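You operate a simulated robot arm through the tools that you are given. There is no shell and no other tool.

You run a simulated two-armed robot. Do the job below in one go: nothing can be reset, and whatever is moved stays where it is left.

JOB
Free the console's stop button, reset and set the large window down at STAND.
Fine: it was stopped mid-way; UP till CLEAR before GO; keep the grip on.

It is judged by the outcome, as a careful person would: the job done as asked, and still so three seconds after it is handed in. It fails if anything else is knocked over, pushed out of place, dropped, spilled or broken.

ROBOT AND FRAMES
Two 7-joint arms with two-finger parallel grippers on one trunk that stands fixed in place. Base frame: the origin is at the foot of the trunk, x ahead of it, y to its left, z up. Lengths are in m, angles in degrees, forces in N, time in s.
The left shoulder is at [0.07, 0.188, 1.34], the right one opposite. With the tool pointing down near the work surface each hand reaches from about 0.24 to 0.78 m from the base axis, measured 20 degrees to its own side. Payload 3.91 kg a hand.
The TCP of each hand is the grasp point between the finger pads, 0.03 m short of the fingertips. In the tool frame z runs along the fingers and y along their closing line. The gripper opens to 0.11 m. The fingers are 0.02 m wide and 0.01 m thick; the gripper's body (0.048 by 0.112 m) begins 0.055 m behind the TCP.
Orientation is that of the tool frame in the base frame, as a unit quaternion [x, y, z, w]. With the fingers straight down and closing along the base's y, the tool's x points along the base's -x, its y along +y and its z along -z.

CONTROLS
- The arms move only by the tool arm_command. It takes "left_plan", "right_plan" or both (then of equal length, played together; a hand with none holds still); each is a list of rows, each a list of 7 numbers: the shift along the tool's x, y, z in m, then the turn, a rotation vector about the tool's x, y, z in degrees, then the gripper command, from -1 (fully open) to 1 (shut), values between in proportion. In form: [[tx, ty, tz, wx, wy, wz, claw], ...]. A call has 1 to 20 rows; each row is the pose to reach, as a shift and turn from the pose commanded when the call began, along the tool's axes at that moment. Rows are played at 5 a second. More than 0.05 m and 8.6 degrees between two rows, or a gripper value outside its range, and nothing of the call is played. A pose out of reach is approached as far as the arm can. The call stops where the force on the tool passes 60 N (or 10 N more than at its start, if that is more) or the arm is blocked; 0.2 s more then pass. Each finger travels about 0.072 m/s and halts on what it meets, pressing with about 25 N; the grip force reading is that of the motor and also rises with nothing between the fingers. The clock runs only during rows and for 0.2 s after the last one: add rows that repeat a pose to give the fingers time. The reply holds the time, the measured pose of the TCP, the force on the tool along the base axes, the opening and the grip force, in the units named above and with some noise, with the torque about the TCP (base axes, N m) and any sound that the robot's microphone picked up.
- Cameras (640 x 400 px; columns grow to the right, rows downward): "scene" is now at [0.1202, 0.0586, 1.5762]; the picture's right is [0.64, -0.77, 0.00], its down [-0.37, -0.31, -0.88] and it looks along [0.67, 0.56, -0.48] (base axes); focal length 323 px, centre (320, 200). "left" rides on the left gripper at [0.072, -0.017, -0.103] in its tool frame; the picture's right is [0.23, 0.97, 0.00], its down [-0.76, 0.18, -0.62] and it looks along [-0.61, 0.14, 0.78] (tool axes); focal length 222 px, centre (320, 200). "right" rides on the right gripper at [0.072, 0.017, -0.103] in its tool frame; the picture's right is [-0.23, 0.97, 0.00], its down [-0.76, -0.18, -0.62] and it looks along [-0.61, -0.14, 0.78] (tool axes); focal length 222 px, centre (320, 200). There is no depth. A picture from a camera that has moved, and an enlarged one, comes with that camera's place and axes in the base frame and with its lens.
- get_image(camera): a new picture of that camera. No time passes.
- move_column(by): slides the trunk up (or, below 0, down) by that many m; the arms and the scene camera ride with it, the base frame stays. It gives what a move gives, with no picture.
- head_to(pan, tilt): turns the head with the scene camera to pan (to the left, within 86 degrees either way) and tilt (down, from -29 to 69), counted from straight ahead of the robot. It gives what a move gives.
- inspect(camera, box): a new picture of the part [left, top, right, bottom] of that camera's present view, enlarged. No time passes.
- hand_in(): hands the job in; it is judged then, once.

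Places have to be worked out from the pictures, the camera data and where the tool is seen. Open the grippers and draw the arms clear of the work before you hand the job in, unless the task says otherwise.

The tools are called after "Emit:" as name(argument=value, ...) on one line, values as JSON. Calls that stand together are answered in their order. arm_command: Moves the arms, as the interface text tells. Its arguments: {"type":"object","properties":{"left_plan":{"type":"array"},"right_plan":{"type":"array"}},"required":[]} The other tools are called the same way: move_column (by) slides the trunk up or down; head_to (pan, tilt) turns the head that bears the scene camera; get_image (camera) takes a picture; inspect (camera, box) takes an enlarged picture of a part of a camera's view; hand_in () hands the job in.

At the start:

```text
clock: 0.0
left_position: [0.4222, 0.472, 1.3345]
left_ee_rot: [0.0, 1.0, 0.0, 0.0]
left_force: [0.3, -0.6, 0.8]
left_torque: [-0.01, 0.01, 0.02]
left_opening: 0.1101
left_finger_force: 0.0
right_position: [0.38, 0.0739, 1.359]
right_ee_rot: [0.0, 1.0, 0.001, -0.001]
right_force: [0.4, -0.9, 0.2]
right_torque: [0.01, 0.02, -0.02]
right_opening: 0.1099
right_finger_force: 0.1
trunk travel left (down, up): [-0.85, 0.09]
head pan, tilt: [40.0, 28.8]
```

scene: 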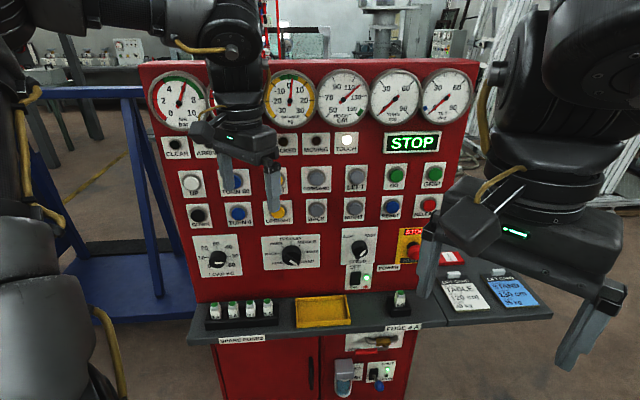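
right: 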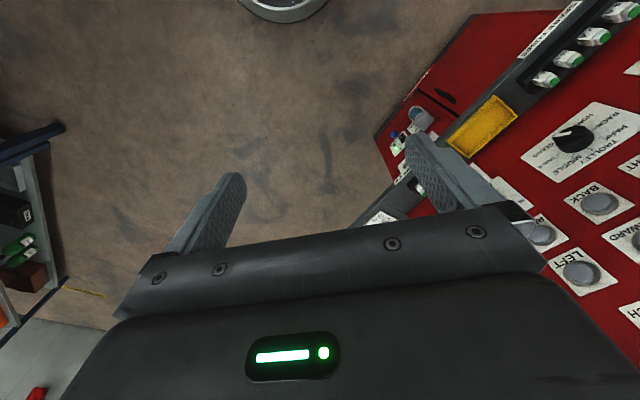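
left: 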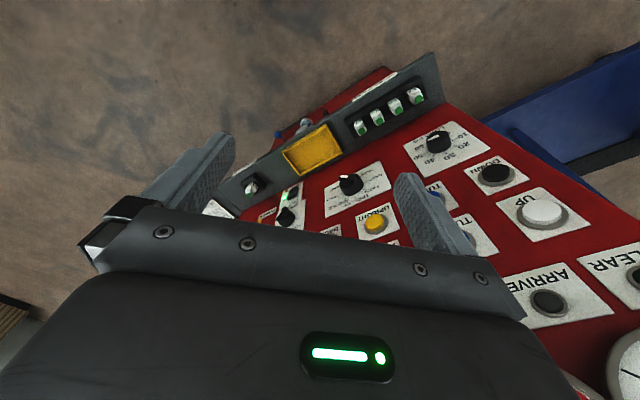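

I see a red console with gauges, lamps, buttons, knobs, a stop button, fuses and cards. I will first look closely at the console in enlarged views before moving anything.

Emit:
inspect(camera="scene", box=[140, 50, 300, 150])

Emit:
inspect(camera="scene", box=[320, 50, 480, 150])

Emit:
inspect(camera="scene", box=[150, 130, 310, 230])

Emit:
inspect(camera="scene", box=[290, 130, 450, 230])

Emit:
inspect(camera="scene", box=[180, 220, 340, 320])

Emit:
inspect(camera="scene", box=[310, 210, 470, 310])

Emit:
inspect(camera="scene", box=[430, 240, 590, 340])

Emit:
inspect(camera="scene", box=[290, 300, 450, 400])

```text
4.00 times, centred on (220, 100) of scene
camera zoom: at [0.1202, 0.0586, 1.5762], right [0.64, -0.77, 0.0], down [-0.37, -0.31, -0.88], along [0.67, 0.56, -0.48], focal length 1291 px, centre (720, 600)
```

zoom: 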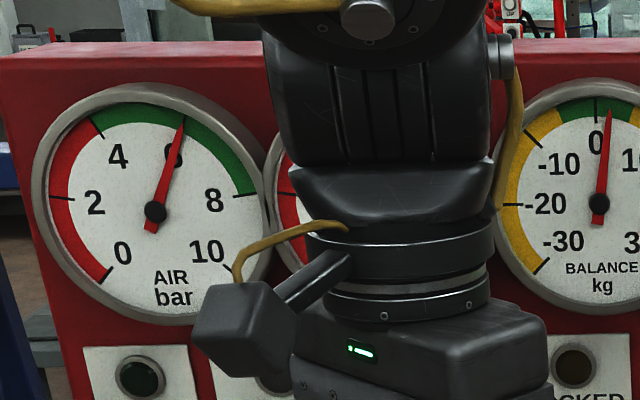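

```text
4.00 times, centred on (400, 100) of scene
camera zoom: at [0.1202, 0.0586, 1.5762], right [0.64, -0.77, 0.0], down [-0.37, -0.31, -0.88], along [0.67, 0.56, -0.48], focal length 1291 px, centre (0, 600)
```

zoom: 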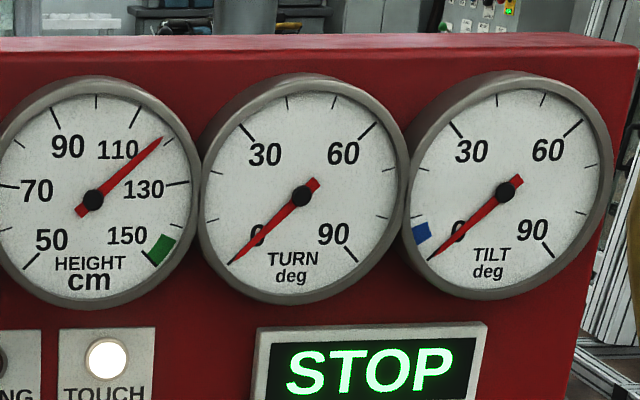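

```text
4.00 times, centred on (230, 180) of scene
camera zoom: at [0.1202, 0.0586, 1.5762], right [0.64, -0.77, 0.0], down [-0.37, -0.31, -0.88], along [0.67, 0.56, -0.48], focal length 1291 px, centre (680, 280)
```

zoom: 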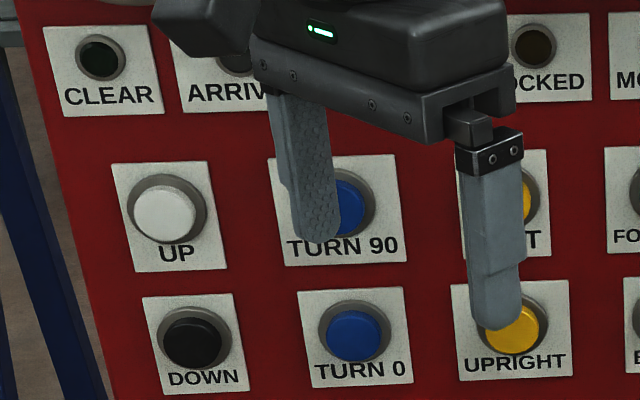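

```text
4.00 times, centred on (370, 180) of scene
camera zoom: at [0.1202, 0.0586, 1.5762], right [0.64, -0.77, 0.0], down [-0.37, -0.31, -0.88], along [0.67, 0.56, -0.48], focal length 1291 px, centre (120, 280)
```

zoom: 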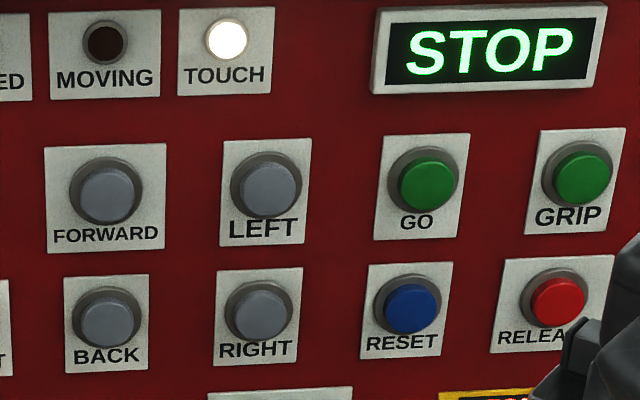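

```text
4.00 times, centred on (260, 270) of scene
camera zoom: at [0.1202, 0.0586, 1.5762], right [0.64, -0.77, 0.0], down [-0.37, -0.31, -0.88], along [0.67, 0.56, -0.48], focal length 1291 px, centre (560, -80)
```

zoom: 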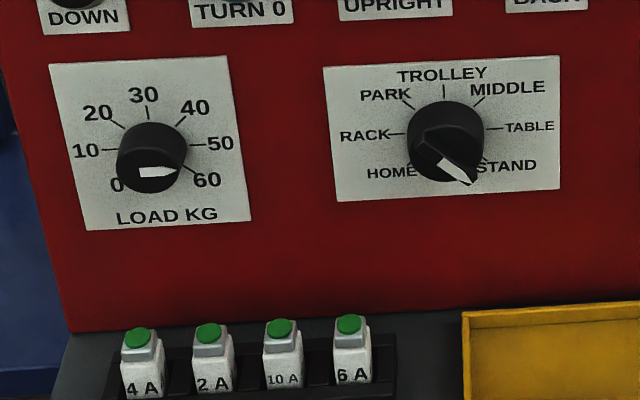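

```text
4.00 times, centred on (390, 260) of scene
camera zoom: at [0.1202, 0.0586, 1.5762], right [0.64, -0.77, 0.0], down [-0.37, -0.31, -0.88], along [0.67, 0.56, -0.48], focal length 1291 px, centre (40, -40)
```

zoom: 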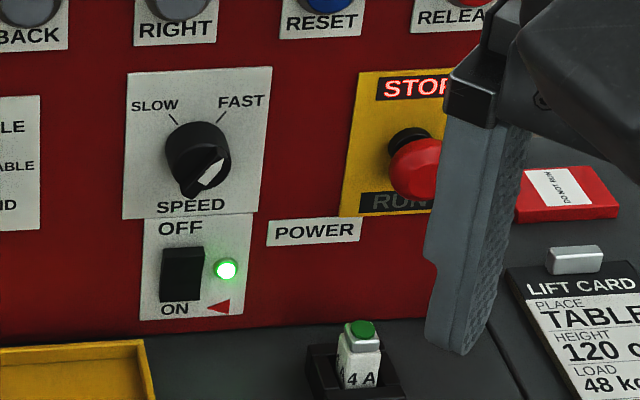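

```text
4.00 times, centred on (510, 290) of scene
camera zoom: at [0.1202, 0.0586, 1.5762], right [0.64, -0.77, 0.0], down [-0.37, -0.31, -0.88], along [0.67, 0.56, -0.48], focal length 1291 px, centre (-440, -160)
```

zoom: 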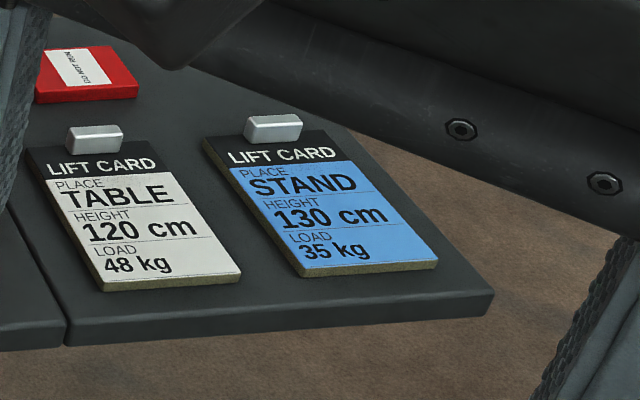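

```text
4.00 times, centred on (370, 350) of scene
camera zoom: at [0.1202, 0.0586, 1.5762], right [0.64, -0.77, 0.0], down [-0.37, -0.31, -0.88], along [0.67, 0.56, -0.48], focal length 1291 px, centre (120, -400)
```

zoom: 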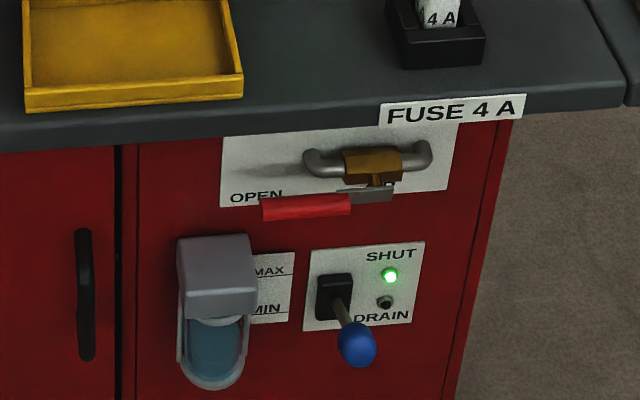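

The console drives a powered lift; the stop switch at the right is partly hidden by the right hand. I'll turn the head to look around for the window, stand and other parts.

Emit:
head_to(pan=0, tilt=20)

Emit:
get_image(camera="scene")

Emit:
head_to(pan=-60, tilt=20)

Emit:
get_image(camera="scene")

Emit:
head_to(pan=80, tilt=15)

Emit:
get_image(camera="scene")

Emit:
head_to(pan=40, tilt=-5)

Emit:
get_image(camera="scene")

```text
clock: 1.1
left_position: [0.422, 0.4708, 1.3346]
left_ee_rot: [-0.001, 1.0, 0.0, 0.001]
left_force: [0.0, 0.4, 0.2]
left_torque: [0.03, 0.01, 0.0]
left_opening: 0.1101
left_finger_force: 0.1
right_position: [0.38, 0.0756, 1.3592]
right_ee_rot: [-0.001, 1.0, -0.001, 0.0]
right_force: [0.4, -0.4, 1.1]
right_torque: [0.02, 0.05, 0.0]
right_opening: 0.1102
right_finger_force: 0.0
trunk travel left (down, up): [-0.85, 0.09]
head pan, tilt: [0.0, 20.0]
```

```text
taken
camera scene: at [0.1437, 0.0003, 1.5904], right [0.0, -1.0, 0.0], down [-0.34, 0.0, -0.94], along [0.94, 0.0, -0.34], focal length 323 px, centre (320, 200)
```

scene: 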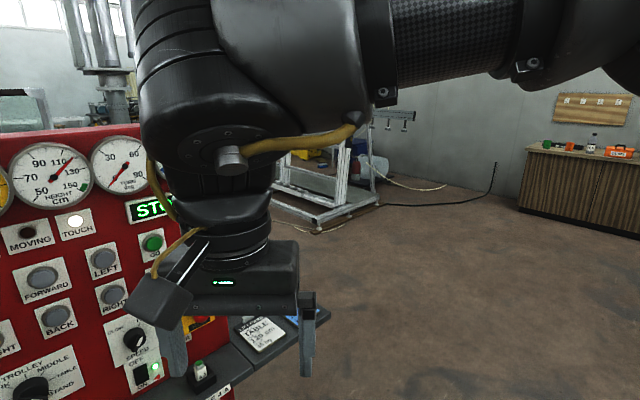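

```text
clock: 2.4
left_position: [0.4223, 0.4719, 1.3346]
left_ee_rot: [0.0, 1.0, 0.0, 0.0]
left_force: [0.4, 0.1, 0.1]
left_torque: [0.01, 0.02, -0.01]
left_opening: 0.11
left_finger_force: 0.0
right_position: [0.379, 0.0756, 1.3587]
right_ee_rot: [-0.001, 1.0, 0.0, 0.0]
right_force: [0.7, 0.3, -0.7]
right_torque: [0.03, -0.03, 0.0]
right_opening: 0.1102
right_finger_force: 0.1
trunk travel left (down, up): [-0.85, 0.09]
head pan, tilt: [-60.0, 20.0]
```

```text
taken
camera scene: at [0.0973, -0.0805, 1.5904], right [-0.87, -0.5, 0.0], down [-0.17, 0.3, -0.94], along [0.47, -0.81, -0.34], focal length 323 px, centre (320, 200)
```

scene: 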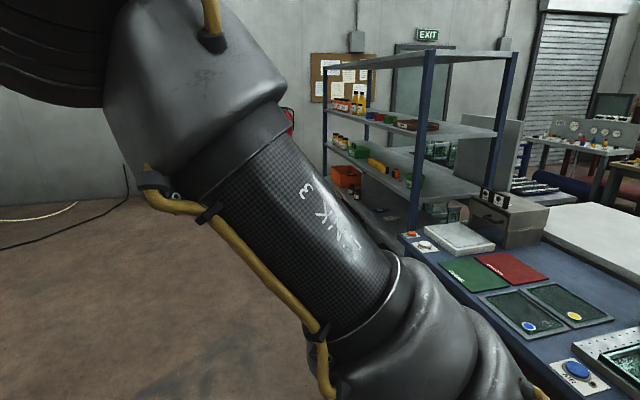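

```text
clock: 4.6
left_position: [0.4219, 0.4708, 1.3343]
left_ee_rot: [0.0, 1.0, 0.0, 0.0]
left_force: [-0.2, 0.6, -0.8]
left_torque: [0.04, 0.0, 0.02]
left_opening: 0.1099
left_finger_force: 0.1
right_position: [0.3788, 0.0743, 1.3593]
right_ee_rot: [-0.001, 1.0, 0.0, 0.0]
right_force: [-0.6, -0.1, 0.0]
right_torque: [0.0, -0.03, 0.01]
right_opening: 0.11
right_finger_force: 0.0
trunk travel left (down, up): [-0.85, 0.09]
head pan, tilt: [80.0, 15.0]
```

```text
taken
camera scene: at [0.0668, 0.0921, 1.5985], right [0.98, -0.17, 0.0], down [-0.05, -0.26, -0.97], along [0.17, 0.95, -0.26], focal length 323 px, centre (320, 200)
```

scene: 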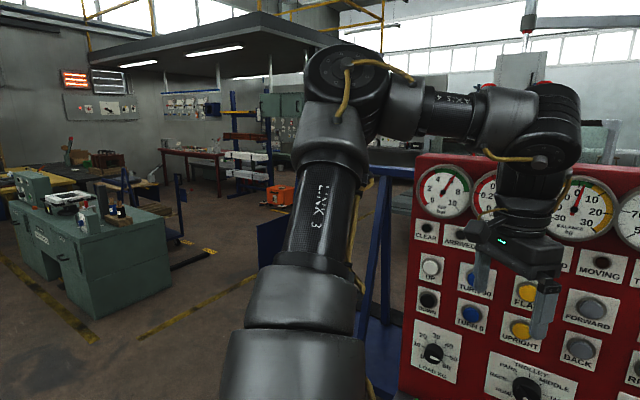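

```text
clock: 5.7
left_position: [0.4214, 0.4713, 1.3354]
left_ee_rot: [0.0, 1.0, 0.0, 0.0]
left_force: [-0.5, -0.2, -0.4]
left_torque: [0.02, -0.02, 0.03]
left_opening: 0.1099
left_finger_force: 0.1
right_position: [0.3786, 0.0751, 1.3589]
right_ee_rot: [-0.001, 1.0, 0.0, 0.0]
right_force: [0.0, 0.0, -0.1]
right_torque: [-0.04, -0.03, 0.01]
right_opening: 0.1101
right_finger_force: 0.0
trunk travel left (down, up): [-0.85, 0.09]
head pan, tilt: [40.0, -5.0]
```

```text
taken
camera scene: at [0.1175, 0.0565, 1.6304], right [0.64, -0.77, 0.0], down [0.07, 0.06, -1.0], along [0.76, 0.64, 0.09], focal length 323 px, centre (320, 200)
```

scene: 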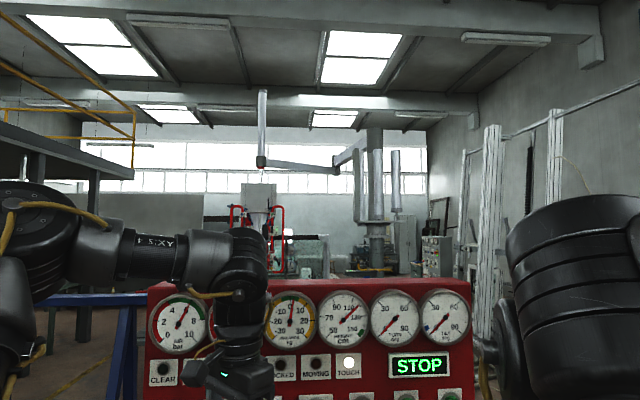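

Behind the console is a column crane with a hanging lifting head. I'll zoom in on it and on other parts of this view.

Emit:
inspect(camera="scene", box=[200, 170, 360, 290])

Emit:
inspect(camera="scene", box=[340, 170, 520, 290])

Emit:
inspect(camera="scene", box=[140, 270, 300, 390])

Emit:
inspect(camera="scene", box=[0, 180, 160, 300])

```text
3.33 times, centred on (280, 230) of scene
camera zoom: at [0.1175, 0.0565, 1.6304], right [0.64, -0.77, 0.0], down [0.07, 0.06, -1.0], along [0.76, 0.64, 0.09], focal length 1076 px, centre (453, 100)
```

zoom: 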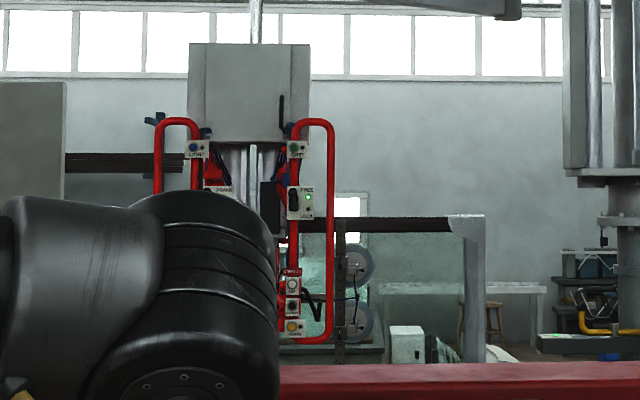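

```text
3.33 times, centred on (430, 230) of scene
camera zoom: at [0.1175, 0.0565, 1.6304], right [0.64, -0.77, 0.0], down [0.07, 0.06, -1.0], along [0.76, 0.64, 0.09], focal length 1076 px, centre (-47, 100)
```

zoom: 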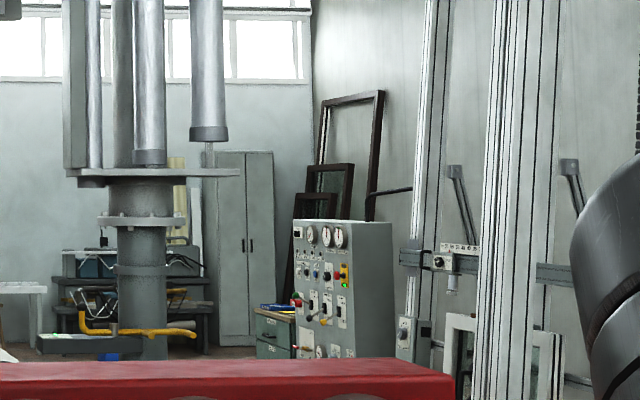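

```text
3.33 times, centred on (220, 330) of scene
camera zoom: at [0.1175, 0.0565, 1.6304], right [0.64, -0.77, 0.0], down [0.07, 0.06, -1.0], along [0.76, 0.64, 0.09], focal length 1076 px, centre (653, -233)
```

zoom: 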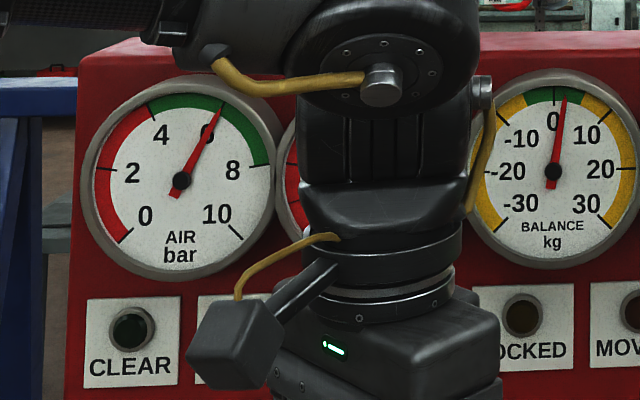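

```text
3.33 times, centred on (80, 240) of scene
camera zoom: at [0.1175, 0.0565, 1.6304], right [0.64, -0.77, 0.0], down [0.07, 0.06, -1.0], along [0.76, 0.64, 0.09], focal length 1076 px, centre (1120, 67)
```

zoom: 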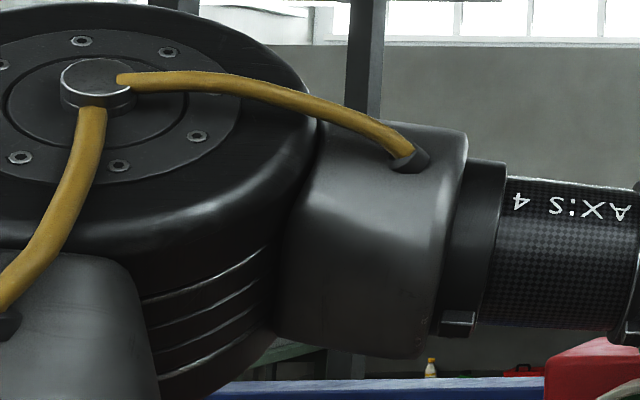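

The console panel looks vertical, facing the robot about 0.85 m out at a heading of ~43°, with UP near [0.46, 0.76, 1.235] and LEFT near [0.74, 0.46, 1.24]. Both hands block the view, so I'll draw them back and outward (free space on the robot's side) and turn the head to the panel.

Emit:
arm_command(left_plan=[[0.03, 0.011, 0.011, 0, 0, 0, 1], [0.06, 0.023, 0.023, 0, 0, 0, 1], [0.09, 0.034, 0.034, 0, 0, 0, 1], [0.12, 0.046, 0.046, 0, 0, 0, 1], [0.15, 0.057, 0.057, 0, 0, 0, 1], [0.18, 0.068, 0.068, 0, 0, 0, 1], [0.22, 0.08, 0.08, 0, 0, 0, 1], [0.22, 0.08, 0.08, 0, 0, 0, 1]], right_plan=[[0.01, -0.038, 0.014, 0, 0, 0, 1], [0.02, -0.077, 0.028, 0, 0, 0, 1], [0.03, -0.115, 0.042, 0, 0, 0, 1], [0.045, -0.154, 0.056, 0, 0, 0, 1], [0.06, -0.192, 0.07, 0, 0, 0, 1], [0.07, -0.23, 0.085, 0, 0, 0, 1], [0.08, -0.27, 0.1, 0, 0, 0, 1], [0.08, -0.27, 0.1, 0, 0, 0, 1]])

Emit:
head_to(pan=40, tilt=22)

Emit:
get_image(camera="scene")

```text
clock: 7.5
left_position: [0.2025, 0.5559, 1.2535]
left_ee_rot: [0.0, 1.0, 0.0, -0.002]
left_force: [0.7, 0.5, 0.5]
left_torque: [-0.01, 0.04, 0.02]
left_opening: 0.0
left_finger_force: 25.1
right_position: [0.3112, -0.1533, 1.2741]
right_ee_rot: [0.0, 1.0, -0.001, -0.001]
right_force: [0.5, 0.0, 0.0]
right_torque: [0.03, 0.03, -0.02]
right_opening: 0.0
right_finger_force: 25.2
right hand out of reach, approached as far as the arm can: row 7, 8
trunk travel left (down, up): [-0.85, 0.09]
head pan, tilt: [40.0, -5.0]
```

```text
clock: 8.4
left_position: [0.201, 0.5546, 1.253]
left_ee_rot: [-0.001, 1.0, 0.0, 0.0]
left_force: [-0.7, 1.0, -0.4]
left_torque: [0.0, 0.03, -0.02]
left_opening: 0.0
left_finger_force: 24.9
right_position: [0.3102, -0.1557, 1.2748]
right_ee_rot: [-0.001, 1.0, 0.0, 0.0]
right_force: [-0.2, 0.2, 0.5]
right_torque: [0.0, 0.01, 0.02]
right_opening: 0.0002
right_finger_force: 25.2
trunk travel left (down, up): [-0.85, 0.09]
head pan, tilt: [40.0, 22.0]
```

```text
taken
camera scene: at [0.1212, 0.0591, 1.5873], right [0.64, -0.77, 0.0], down [-0.29, -0.24, -0.93], along [0.71, 0.6, -0.37], focal length 323 px, centre (320, 200)
```

scene: 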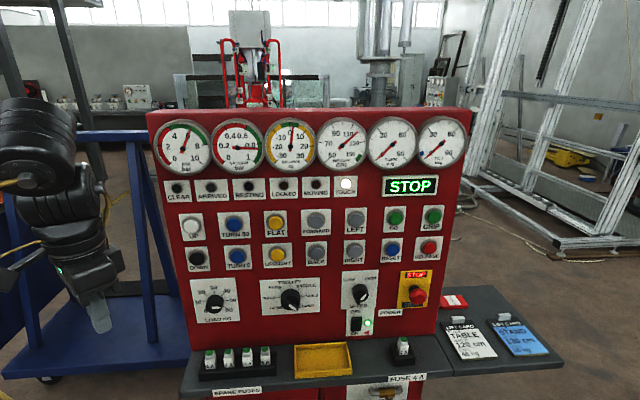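

Now the whole panel is clear in view. I'll enlarge all portions to read lamps, gauges, knobs and the stop switch.

Emit:
inspect(camera="scene", box=[150, 110, 320, 205])

Emit:
inspect(camera="scene", box=[310, 110, 480, 205])

Emit:
inspect(camera="scene", box=[180, 265, 270, 330])

Emit:
inspect(camera="scene", box=[250, 270, 330, 320])

Emit:
inspect(camera="scene", box=[335, 260, 445, 345])

Emit:
inspect(camera="scene", box=[420, 280, 570, 375])

Emit:
inspect(camera="scene", box=[180, 0, 440, 120])

Emit:
inspect(camera="scene", box=[440, 80, 640, 260])

```text
3.76 times, centred on (235, 158) of scene
camera zoom: at [0.1212, 0.0591, 1.5873], right [0.64, -0.77, 0.0], down [-0.29, -0.24, -0.93], along [0.71, 0.6, -0.37], focal length 1215 px, centre (640, 360)
```

zoom: 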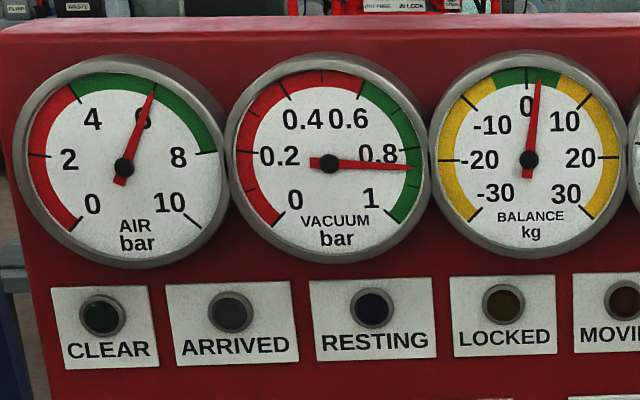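

```text
3.76 times, centred on (395, 158) of scene
camera zoom: at [0.1212, 0.0591, 1.5873], right [0.64, -0.77, 0.0], down [-0.29, -0.24, -0.93], along [0.71, 0.6, -0.37], focal length 1215 px, centre (38, 360)
```

zoom: 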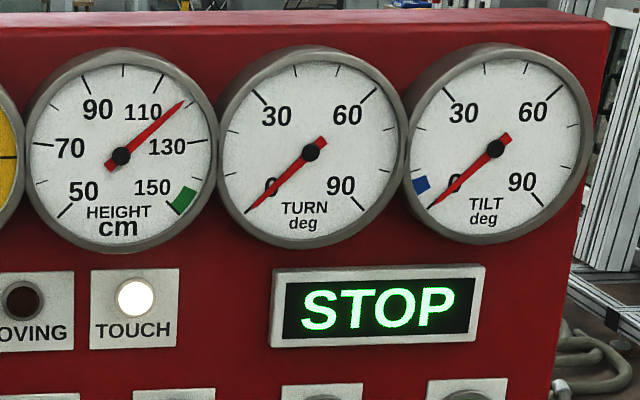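

```text
6.15 times, centred on (225, 298) of scene
camera zoom: at [0.1212, 0.0591, 1.5873], right [0.64, -0.77, 0.0], down [-0.29, -0.24, -0.93], along [0.71, 0.6, -0.37], focal length 1987 px, centre (905, -400)
```

zoom: 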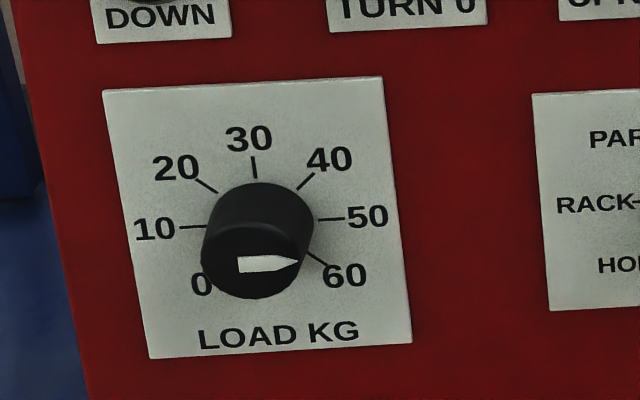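

```text
8.00 times, centred on (290, 295) of scene
camera zoom: at [0.1212, 0.0591, 1.5873], right [0.64, -0.77, 0.0], down [-0.29, -0.24, -0.93], along [0.71, 0.6, -0.37], focal length 2583 px, centre (560, -560)
```

zoom: 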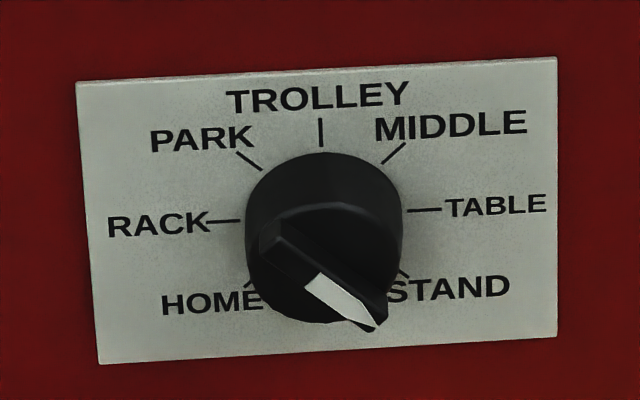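

```text
4.71 times, centred on (390, 302) of scene
camera zoom: at [0.1212, 0.0591, 1.5873], right [0.64, -0.77, 0.0], down [-0.29, -0.24, -0.93], along [0.71, 0.6, -0.37], focal length 1519 px, centre (-9, -282)
```

zoom: 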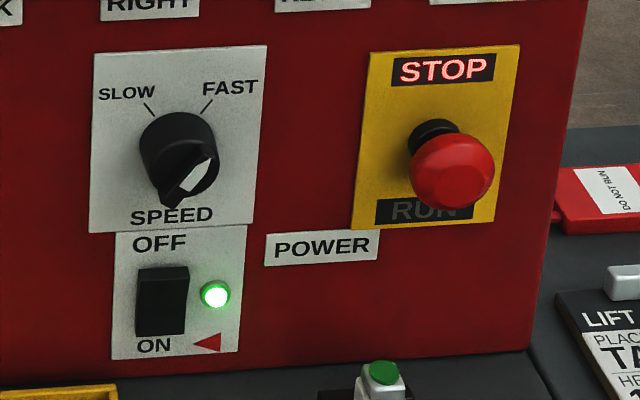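

```text
4.21 times, centred on (495, 328) of scene
camera zoom: at [0.1212, 0.0591, 1.5873], right [0.64, -0.77, 0.0], down [-0.29, -0.24, -0.93], along [0.71, 0.6, -0.37], focal length 1359 px, centre (-417, -337)
```

zoom: 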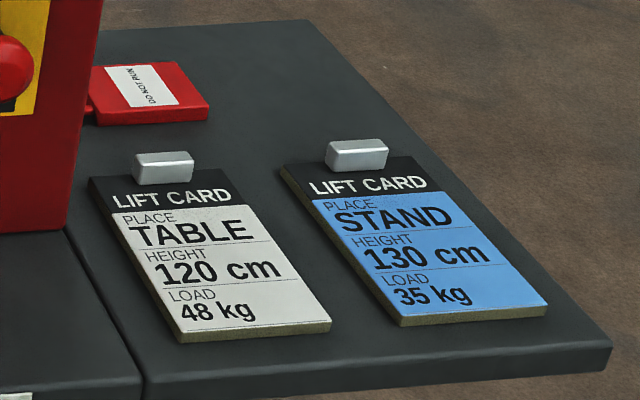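

```text
2.46 times, centred on (310, 60) of scene
camera zoom: at [0.1212, 0.0591, 1.5873], right [0.64, -0.77, 0.0], down [-0.29, -0.24, -0.93], along [0.71, 0.6, -0.37], focal length 795 px, centre (345, 545)
```

zoom: 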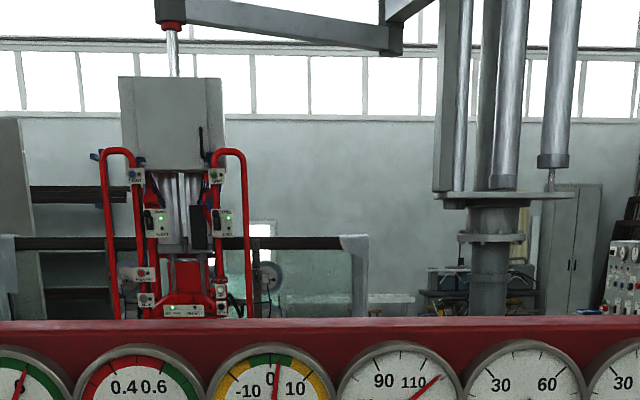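

```text
2.22 times, centred on (540, 170) of scene
camera zoom: at [0.1212, 0.0591, 1.5873], right [0.64, -0.77, 0.0], down [-0.29, -0.24, -0.93], along [0.71, 0.6, -0.37], focal length 717 px, centre (-169, 267)
```

zoom: 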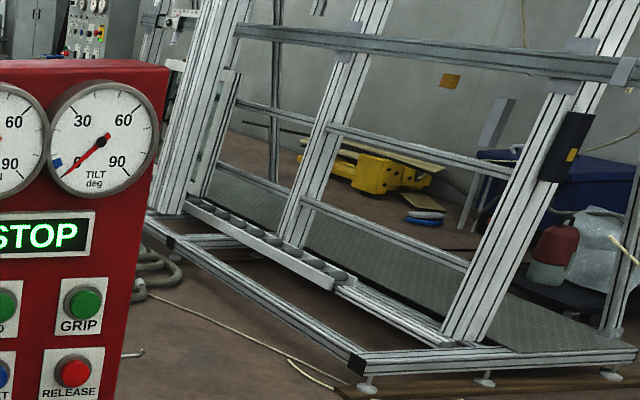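

Readings: AIR ~6 bar green, VACUUM ~0.85 green, BALANCE ~+2, HEIGHT ~120, TOUCH lit, STOP shown, CLEAR/ARRIVED/RESTING/LOCKED/MOVING dark; the selector seems to point at STAND and the leaning aluminium frame on the right is the stand. I want to lower the trunk for reach, so I first check what lies beside and below the arms.

Emit:
head_to(pan=84, tilt=45)

Emit:
get_image(camera="scene")

Emit:
head_to(pan=-60, tilt=50)

Emit:
get_image(camera="scene")

Emit:
get_image(camera="left")

Emit:
get_image(camera="right")

Emit:
head_to(pan=0, tilt=55)

Emit:
get_image(camera="scene")

```text
clock: 9.5
left_position: [0.2022, 0.5558, 1.255]
left_ee_rot: [0.0, 1.0, 0.0, 0.0]
left_force: [-0.1, 0.6, 0.0]
left_torque: [-0.02, -0.01, -0.02]
left_opening: 0.0
left_finger_force: 25.0
right_position: [0.3112, -0.1548, 1.2747]
right_ee_rot: [-0.001, 1.0, 0.0, 0.001]
right_force: [1.1, 0.8, 0.5]
right_torque: [-0.02, 0.0, -0.03]
right_opening: 0.0001
right_finger_force: 24.8
trunk travel left (down, up): [-0.85, 0.09]
head pan, tilt: [84.0, 45.0]
```

```text
taken
camera scene: at [0.0592, 0.0807, 1.5517], right [0.99, -0.1, 0.0], down [-0.07, -0.7, -0.71], along [0.07, 0.7, -0.71], focal length 323 px, centre (320, 200)
```

scene: 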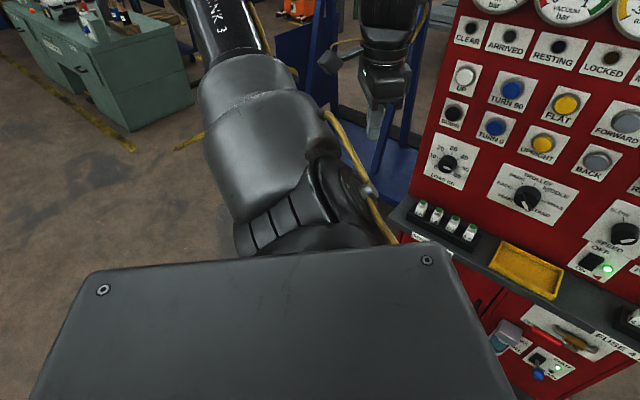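

```text
clock: 11.8
left_position: [0.2014, 0.5545, 1.2547]
left_ee_rot: [0.0, 1.0, 0.0, 0.0]
left_force: [0.3, -1.2, 0.0]
left_torque: [0.04, 0.01, 0.0]
left_opening: 0.0001
left_finger_force: 25.2
right_position: [0.3103, -0.1555, 1.2751]
right_ee_rot: [0.0, 1.0, 0.0, 0.0]
right_force: [-0.6, -0.3, -0.3]
right_torque: [-0.02, -0.03, 0.02]
right_opening: 0.0
right_finger_force: 24.5
trunk travel left (down, up): [-0.85, 0.09]
head pan, tilt: [-60.0, 50.0]
```

```text
taken
camera scene: at [0.0891, -0.0667, 1.5448], right [-0.87, -0.5, 0.0], down [-0.38, 0.66, -0.64], along [0.32, -0.56, -0.77], focal length 323 px, centre (320, 200)
```

scene: 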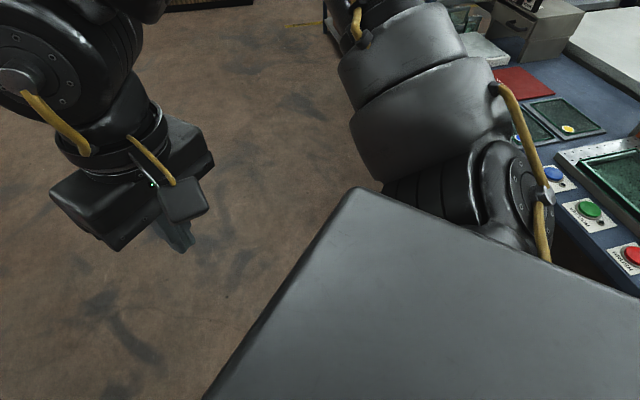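

```text
taken
camera left: at [0.1294, 0.5375, 1.3592], right [-0.23, 0.97, 0.0], down [0.76, 0.18, 0.62], along [0.61, 0.14, -0.78], focal length 222 px, centre (320, 200)
```

left: 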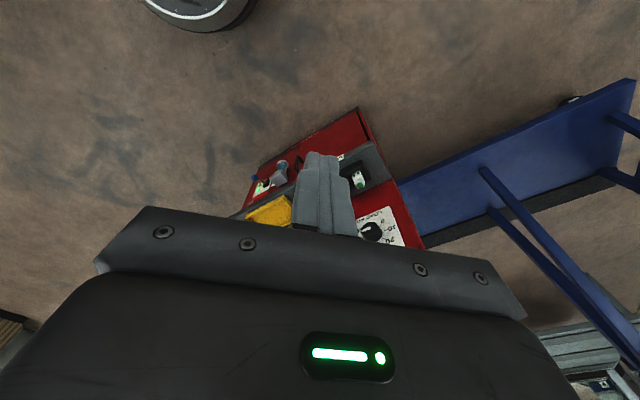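

```text
taken
camera right: at [0.2369, -0.139, 1.3789], right [0.23, 0.97, 0.0], down [0.76, -0.18, 0.62], along [0.61, -0.14, -0.78], focal length 222 px, centre (320, 200)
```

right: 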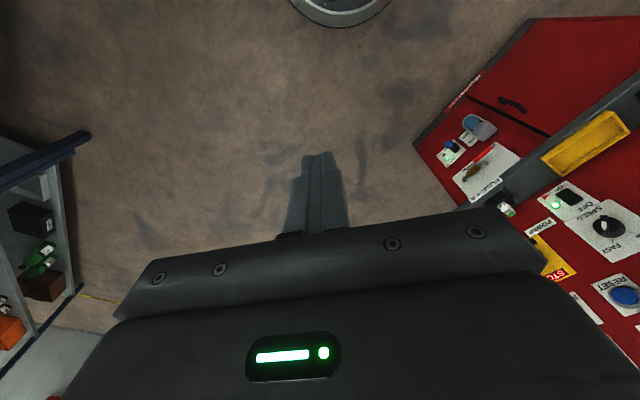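

```text
clock: 13.1
left_position: [0.2022, 0.5544, 1.2559]
left_ee_rot: [0.001, 1.0, 0.0, -0.001]
left_force: [-0.2, -0.3, -0.1]
left_torque: [0.05, 0.02, -0.07]
left_opening: 0.0
left_finger_force: 25.0
right_position: [0.3096, -0.1562, 1.274]
right_ee_rot: [-0.001, 1.0, 0.0, -0.001]
right_force: [0.2, 0.3, -0.2]
right_torque: [0.02, -0.02, 0.01]
right_opening: 0.0
right_finger_force: 25.2
trunk travel left (down, up): [-0.85, 0.09]
head pan, tilt: [0.0, 55.0]
```

```text
taken
camera scene: at [0.1227, -0.0001, 1.5383], right [0.0, -1.0, 0.0], down [-0.82, 0.0, -0.57], along [0.57, 0.0, -0.82], focal length 323 px, centre (320, 200)
```

scene: 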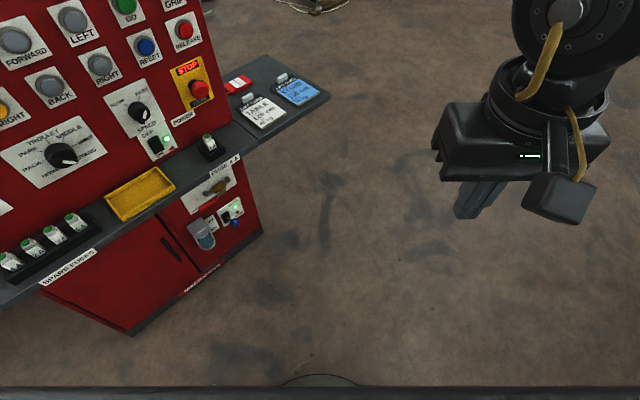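

The right-hand bench is well outside the right elbow (about 0.25–0.3 m further out), so a modest lowering is safe. I lower the trunk 0.15 m to bring the shoulders nearer the panel's control height.

Emit:
move_column(by=-0.15)

Emit:
head_to(pan=40, tilt=18)

Emit:
get_image(camera="scene")

```text
clock: 14.8
left_position: [0.2014, 0.5543, 1.105]
left_ee_rot: [0.001, 1.0, 0.0, 0.0]
left_force: [0.1, -0.4, 0.4]
left_torque: [-0.01, 0.02, 0.01]
left_opening: 0.0
left_finger_force: 24.7
right_position: [0.3093, -0.1548, 1.1249]
right_ee_rot: [-0.001, 1.0, 0.0, 0.001]
right_force: [0.2, 0.7, 0.1]
right_torque: [-0.01, 0.01, 0.01]
right_opening: 0.0004
right_finger_force: 25.2
trunk travel left (down, up): [-0.7, 0.24]
head pan, tilt: [0.0, 55.0]
```

```text
clock: 15.9
left_position: [0.2023, 0.5539, 1.1046]
left_ee_rot: [0.0, 1.0, 0.0, 0.0]
left_force: [-0.7, -0.5, 0.1]
left_torque: [0.02, 0.01, -0.01]
left_opening: 0.0003
left_finger_force: 25.4
right_position: [0.3105, -0.154, 1.1246]
right_ee_rot: [-0.001, 1.0, 0.0, 0.001]
right_force: [-0.1, -0.1, -0.4]
right_torque: [-0.01, -0.02, -0.01]
right_opening: 0.0
right_finger_force: 24.4
trunk travel left (down, up): [-0.7, 0.24]
head pan, tilt: [40.0, 18.0]
```

```text
taken
camera scene: at [0.1221, 0.0599, 1.4436], right [0.64, -0.77, 0.0], down [-0.24, -0.2, -0.95], along [0.73, 0.61, -0.31], focal length 323 px, centre (320, 200)
```

scene: 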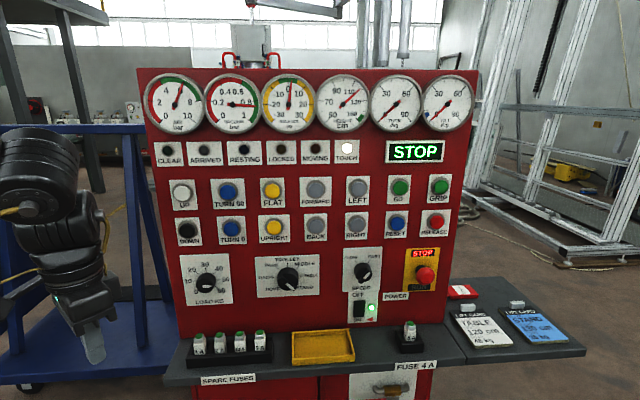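

The lower view is more head-on. I'll enlarge it to re-read the knobs and stop switch, and to triangulate against the earlier view.

Emit:
inspect(camera="scene", box=[160, 130, 320, 230])

Emit:
inspect(camera="scene", box=[320, 150, 480, 250])

Emit:
inspect(camera="scene", box=[330, 230, 450, 330])

Emit:
inspect(camera="scene", box=[170, 240, 330, 340])

```text
4.00 times, centred on (240, 180) of scene
camera zoom: at [0.1221, 0.0599, 1.4436], right [0.64, -0.77, 0.0], down [-0.24, -0.2, -0.95], along [0.73, 0.61, -0.31], focal length 1291 px, centre (640, 280)
```

zoom: 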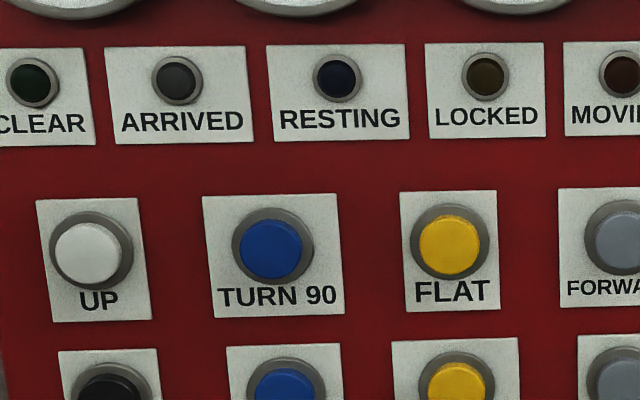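

```text
4.00 times, centred on (400, 200) of scene
camera zoom: at [0.1221, 0.0599, 1.4436], right [0.64, -0.77, 0.0], down [-0.24, -0.2, -0.95], along [0.73, 0.61, -0.31], focal length 1291 px, centre (0, 200)
```

zoom: 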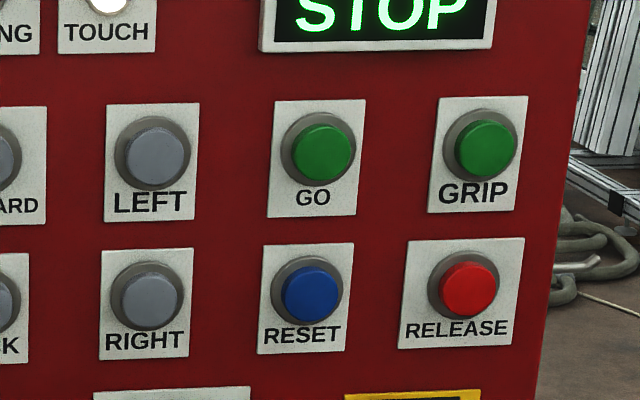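

```text
4.00 times, centred on (390, 280) of scene
camera zoom: at [0.1221, 0.0599, 1.4436], right [0.64, -0.77, 0.0], down [-0.24, -0.2, -0.95], along [0.73, 0.61, -0.31], focal length 1291 px, centre (40, -120)
```

zoom: 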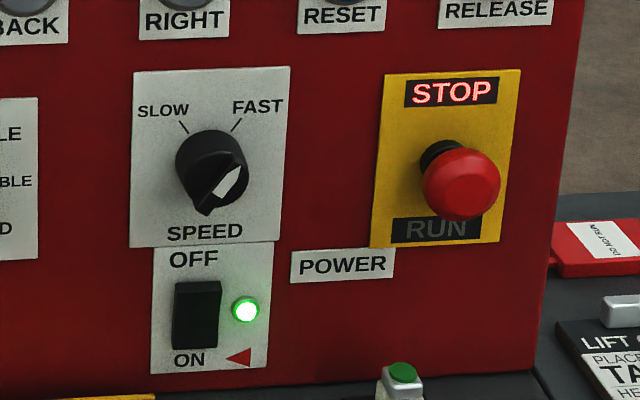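

```text
4.00 times, centred on (250, 290) of scene
camera zoom: at [0.1221, 0.0599, 1.4436], right [0.64, -0.77, 0.0], down [-0.24, -0.2, -0.95], along [0.73, 0.61, -0.31], focal length 1291 px, centre (600, -160)
```

zoom: 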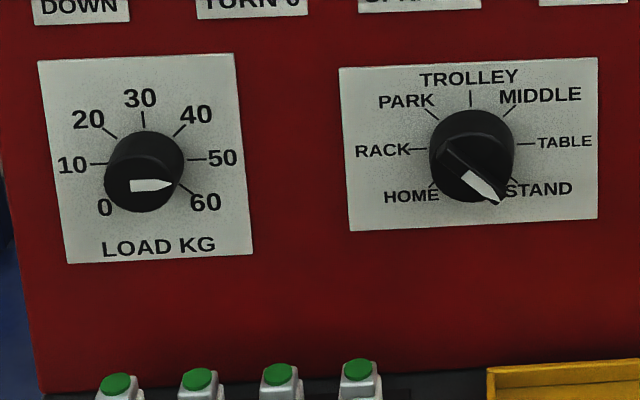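

SPEED points at FAST, LOAD at about 50, the selector at STAND; the stop mushroom sits near [0.88, 0.33, 0.98]. I'll bring the left hand to a viewing pose about 0.25 m in front of the lower right of the panel, pitched so its camera looks level at the stop switch.

Emit:
arm_command(left_plan=[[-0.0303, -0.0227, 0.0021, -1.634, -3.946, -3.506, 1], [-0.0607, -0.0453, 0.0042, -3.268, -7.892, -7.012, 1], [-0.091, -0.068, 0.0062, -4.902, -11.838, -10.518, 1], [-0.1213, -0.0907, 0.0083, -6.536, -15.784, -14.024, 1], [-0.1517, -0.1133, 0.0104, -8.17, -19.73, -17.53, 1], [-0.182, -0.136, 0.0125, -9.804, -23.676, -21.036, 1], [-0.2123, -0.1587, 0.0146, -11.438, -27.622, -24.542, 1], [-0.2427, -0.1813, 0.0167, -13.072, -31.568, -28.048, 1], [-0.273, -0.204, 0.0187, -14.706, -35.514, -31.554, 1], [-0.3033, -0.2267, 0.0208, -16.34, -39.46, -35.06, 1], [-0.3337, -0.2493, 0.0229, -17.974, -43.406, -38.566, 1], [-0.364, -0.272, 0.025, -19.61, -47.35, -42.07, 1], [-0.364, -0.272, 0.025, -19.61, -47.35, -42.07, 1]])

Emit:
get_image(camera="left")

Emit:
get_image(camera="scene")

```text
clock: 18.3
left_position: [0.5795, 0.6299, 1.1094]
left_ee_rot: [-0.286, 0.821, 0.376, 0.32]
left_force: [1.3, -0.3, -1.2]
left_torque: [0.03, 0.02, 0.06]
left_opening: 0.0002
left_finger_force: 24.7
left hand out of reach, approached as far as the arm can: row 4, 5, 6, 7, 8, 9, 10, 11, 12
right_position: [0.3092, -0.1525, 1.1254]
right_ee_rot: [-0.001, 1.0, -0.001, 0.0]
right_force: [0.1, 0.4, -0.3]
right_torque: [0.01, 0.0, -0.03]
right_opening: 0.0
right_finger_force: 25.4
trunk travel left (down, up): [-0.7, 0.24]
head pan, tilt: [40.0, 18.0]
stopped in row 12 (left hand): the force on the tool passed its limit at 160 N (the readings are from after the stop); the commanded pose is now the measured one
```

```text
taken
camera left: at [0.5133, 0.5209, 1.102], right [-0.84, 0.49, 0.26], down [0.16, -0.23, 0.96], along [0.53, 0.84, 0.11], focal length 222 px, centre (320, 200)
```

left: 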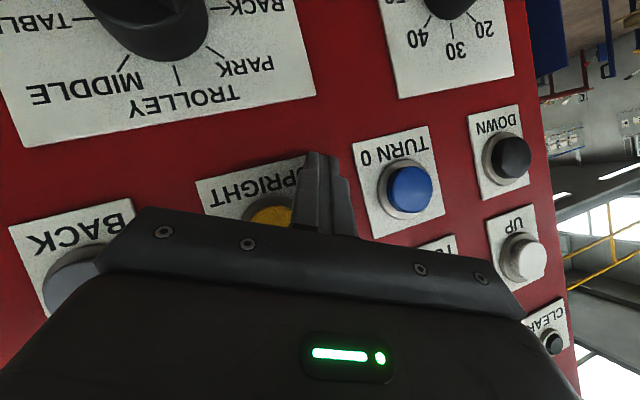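

```text
taken
camera scene: at [0.1211, 0.0634, 1.4435], right [0.65, -0.76, 0.0], down [-0.24, -0.2, -0.95], along [0.73, 0.61, -0.31], focal length 323 px, centre (320, 200)
```

scene: 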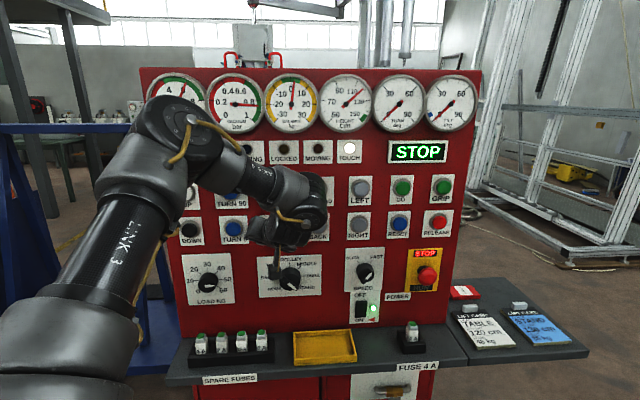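

The left hand went off its planned path ("out of reach") and bumped the panel; I must check that nothing was changed. I'll inspect the console around the hand before any further move.

Emit:
inspect(camera="scene", box=[180, 150, 340, 310])

Emit:
inspect(camera="left", box=[180, 80, 460, 260])

Emit:
inspect(camera="scene", box=[160, 300, 480, 400])

Emit:
inspect(camera="scene", box=[200, 60, 480, 180])

```text
2.50 times, centred on (260, 230) of scene
camera zoom: at [0.1211, 0.0634, 1.4435], right [0.65, -0.76, 0.0], down [-0.24, -0.2, -0.95], along [0.73, 0.61, -0.31], focal length 807 px, centre (470, 125)
```

zoom: 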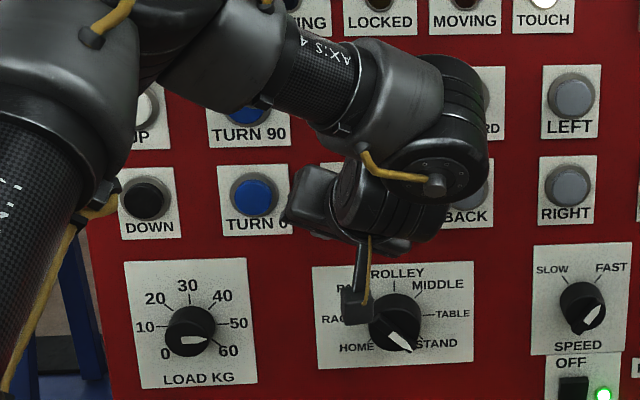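

```text
2.22 times, centred on (320, 170) of left
camera zoom: at [0.5133, 0.5209, 1.102], right [-0.84, 0.49, 0.26], down [0.16, -0.23, 0.96], along [0.53, 0.84, 0.11], focal length 494 px, centre (320, 267)
```

zoom: 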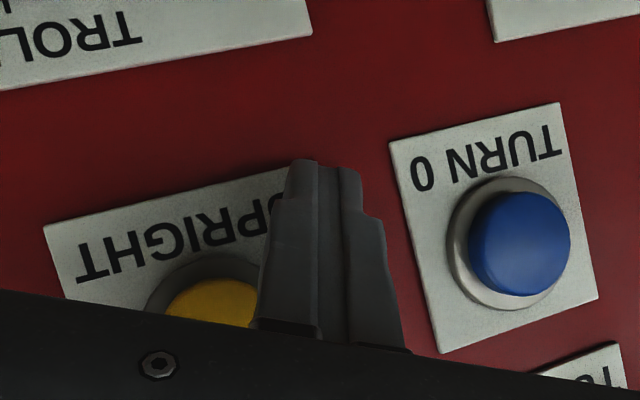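

```text
2.00 times, centred on (320, 350) of scene
camera zoom: at [0.1211, 0.0634, 1.4435], right [0.65, -0.76, 0.0], down [-0.24, -0.2, -0.95], along [0.73, 0.61, -0.31], focal length 646 px, centre (320, -100)
```

zoom: 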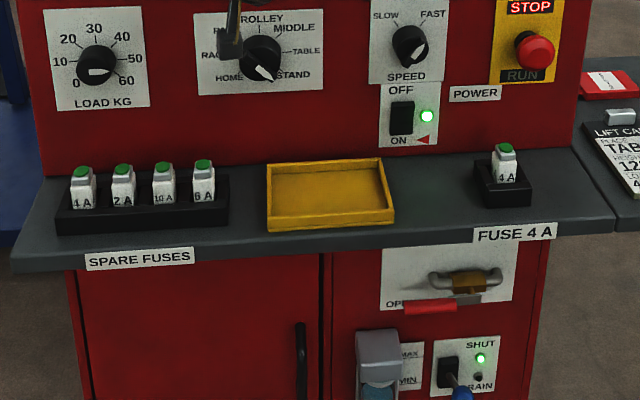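

```text
2.29 times, centred on (340, 120) of scene
camera zoom: at [0.1211, 0.0634, 1.4435], right [0.65, -0.76, 0.0], down [-0.24, -0.2, -0.95], along [0.73, 0.61, -0.31], focal length 738 px, centre (274, 383)
```

zoom: 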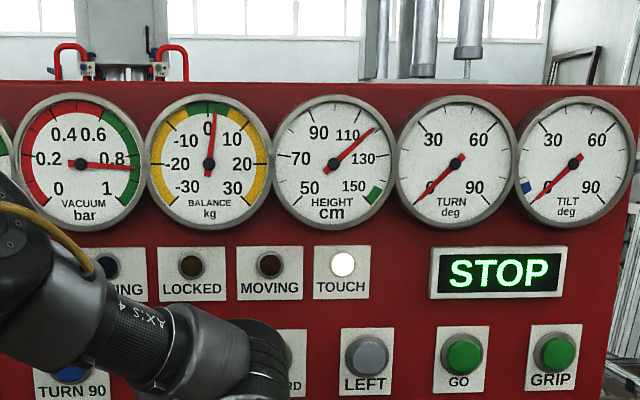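

Nothing on the panel appears disturbed (selector still STAND, same lamps and gauges). I back the left hand straight away from the panel by about 0.14 m with small rows.

Emit:
arm_command(left_plan=[[0.0215, 0.0039, -0.0278, 0, 0, 0, 1], [0.043, 0.0078, -0.0555, 0, 0, 0, 1], [0.0645, 0.0117, -0.083, 0, 0, 0, 1], [0.086, 0.0156, -0.111, 0, 0, 0, 1]])

Emit:
get_image(camera="scene")

Emit:
get_image(camera="left")

```text
clock: 19.3
left_position: [0.5524, 0.6209, 1.1289]
left_ee_rot: [-0.284, 0.822, 0.377, 0.32]
left_force: [0.7, 1.2, -0.4]
left_torque: [0.0, 0.03, -0.02]
left_opening: 0.0001
left_finger_force: 24.9
left hand out of reach, approached as far as the arm can: row 1, 2, 3, 4
right_position: [0.3096, -0.153, 1.1255]
right_ee_rot: [-0.001, 1.0, -0.002, 0.001]
right_force: [-0.7, -1.0, -0.4]
right_torque: [0.0, 0.0, -0.04]
right_opening: 0.0
right_finger_force: 24.8
trunk travel left (down, up): [-0.7, 0.24]
head pan, tilt: [40.0, 18.0]
```

```text
taken
camera scene: at [0.1208, 0.0626, 1.4436], right [0.64, -0.77, 0.0], down [-0.24, -0.2, -0.95], along [0.73, 0.61, -0.31], focal length 323 px, centre (320, 200)
```

scene: 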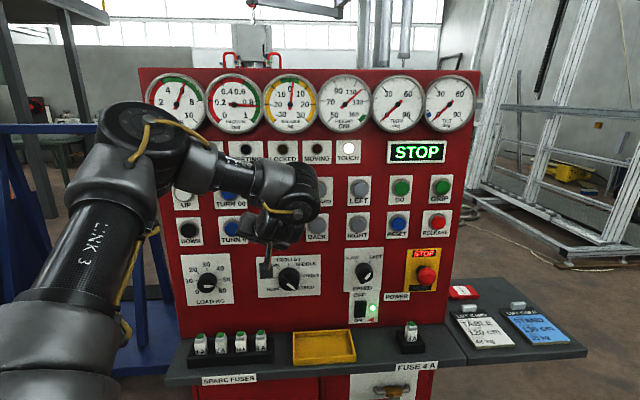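

```text
taken
camera left: at [0.4868, 0.5128, 1.1216], right [-0.83, 0.49, 0.26], down [0.16, -0.23, 0.96], along [0.53, 0.84, 0.11], focal length 222 px, centre (320, 200)
```

left: 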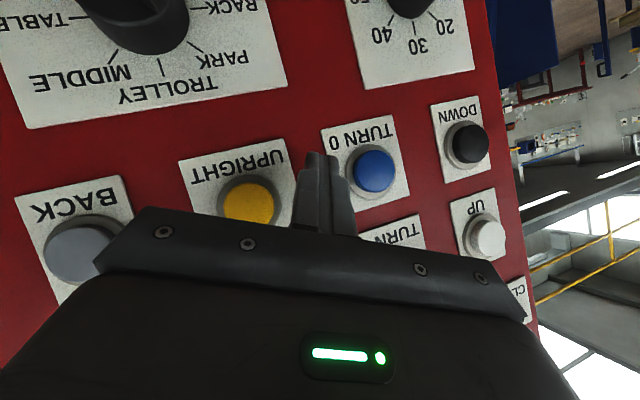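

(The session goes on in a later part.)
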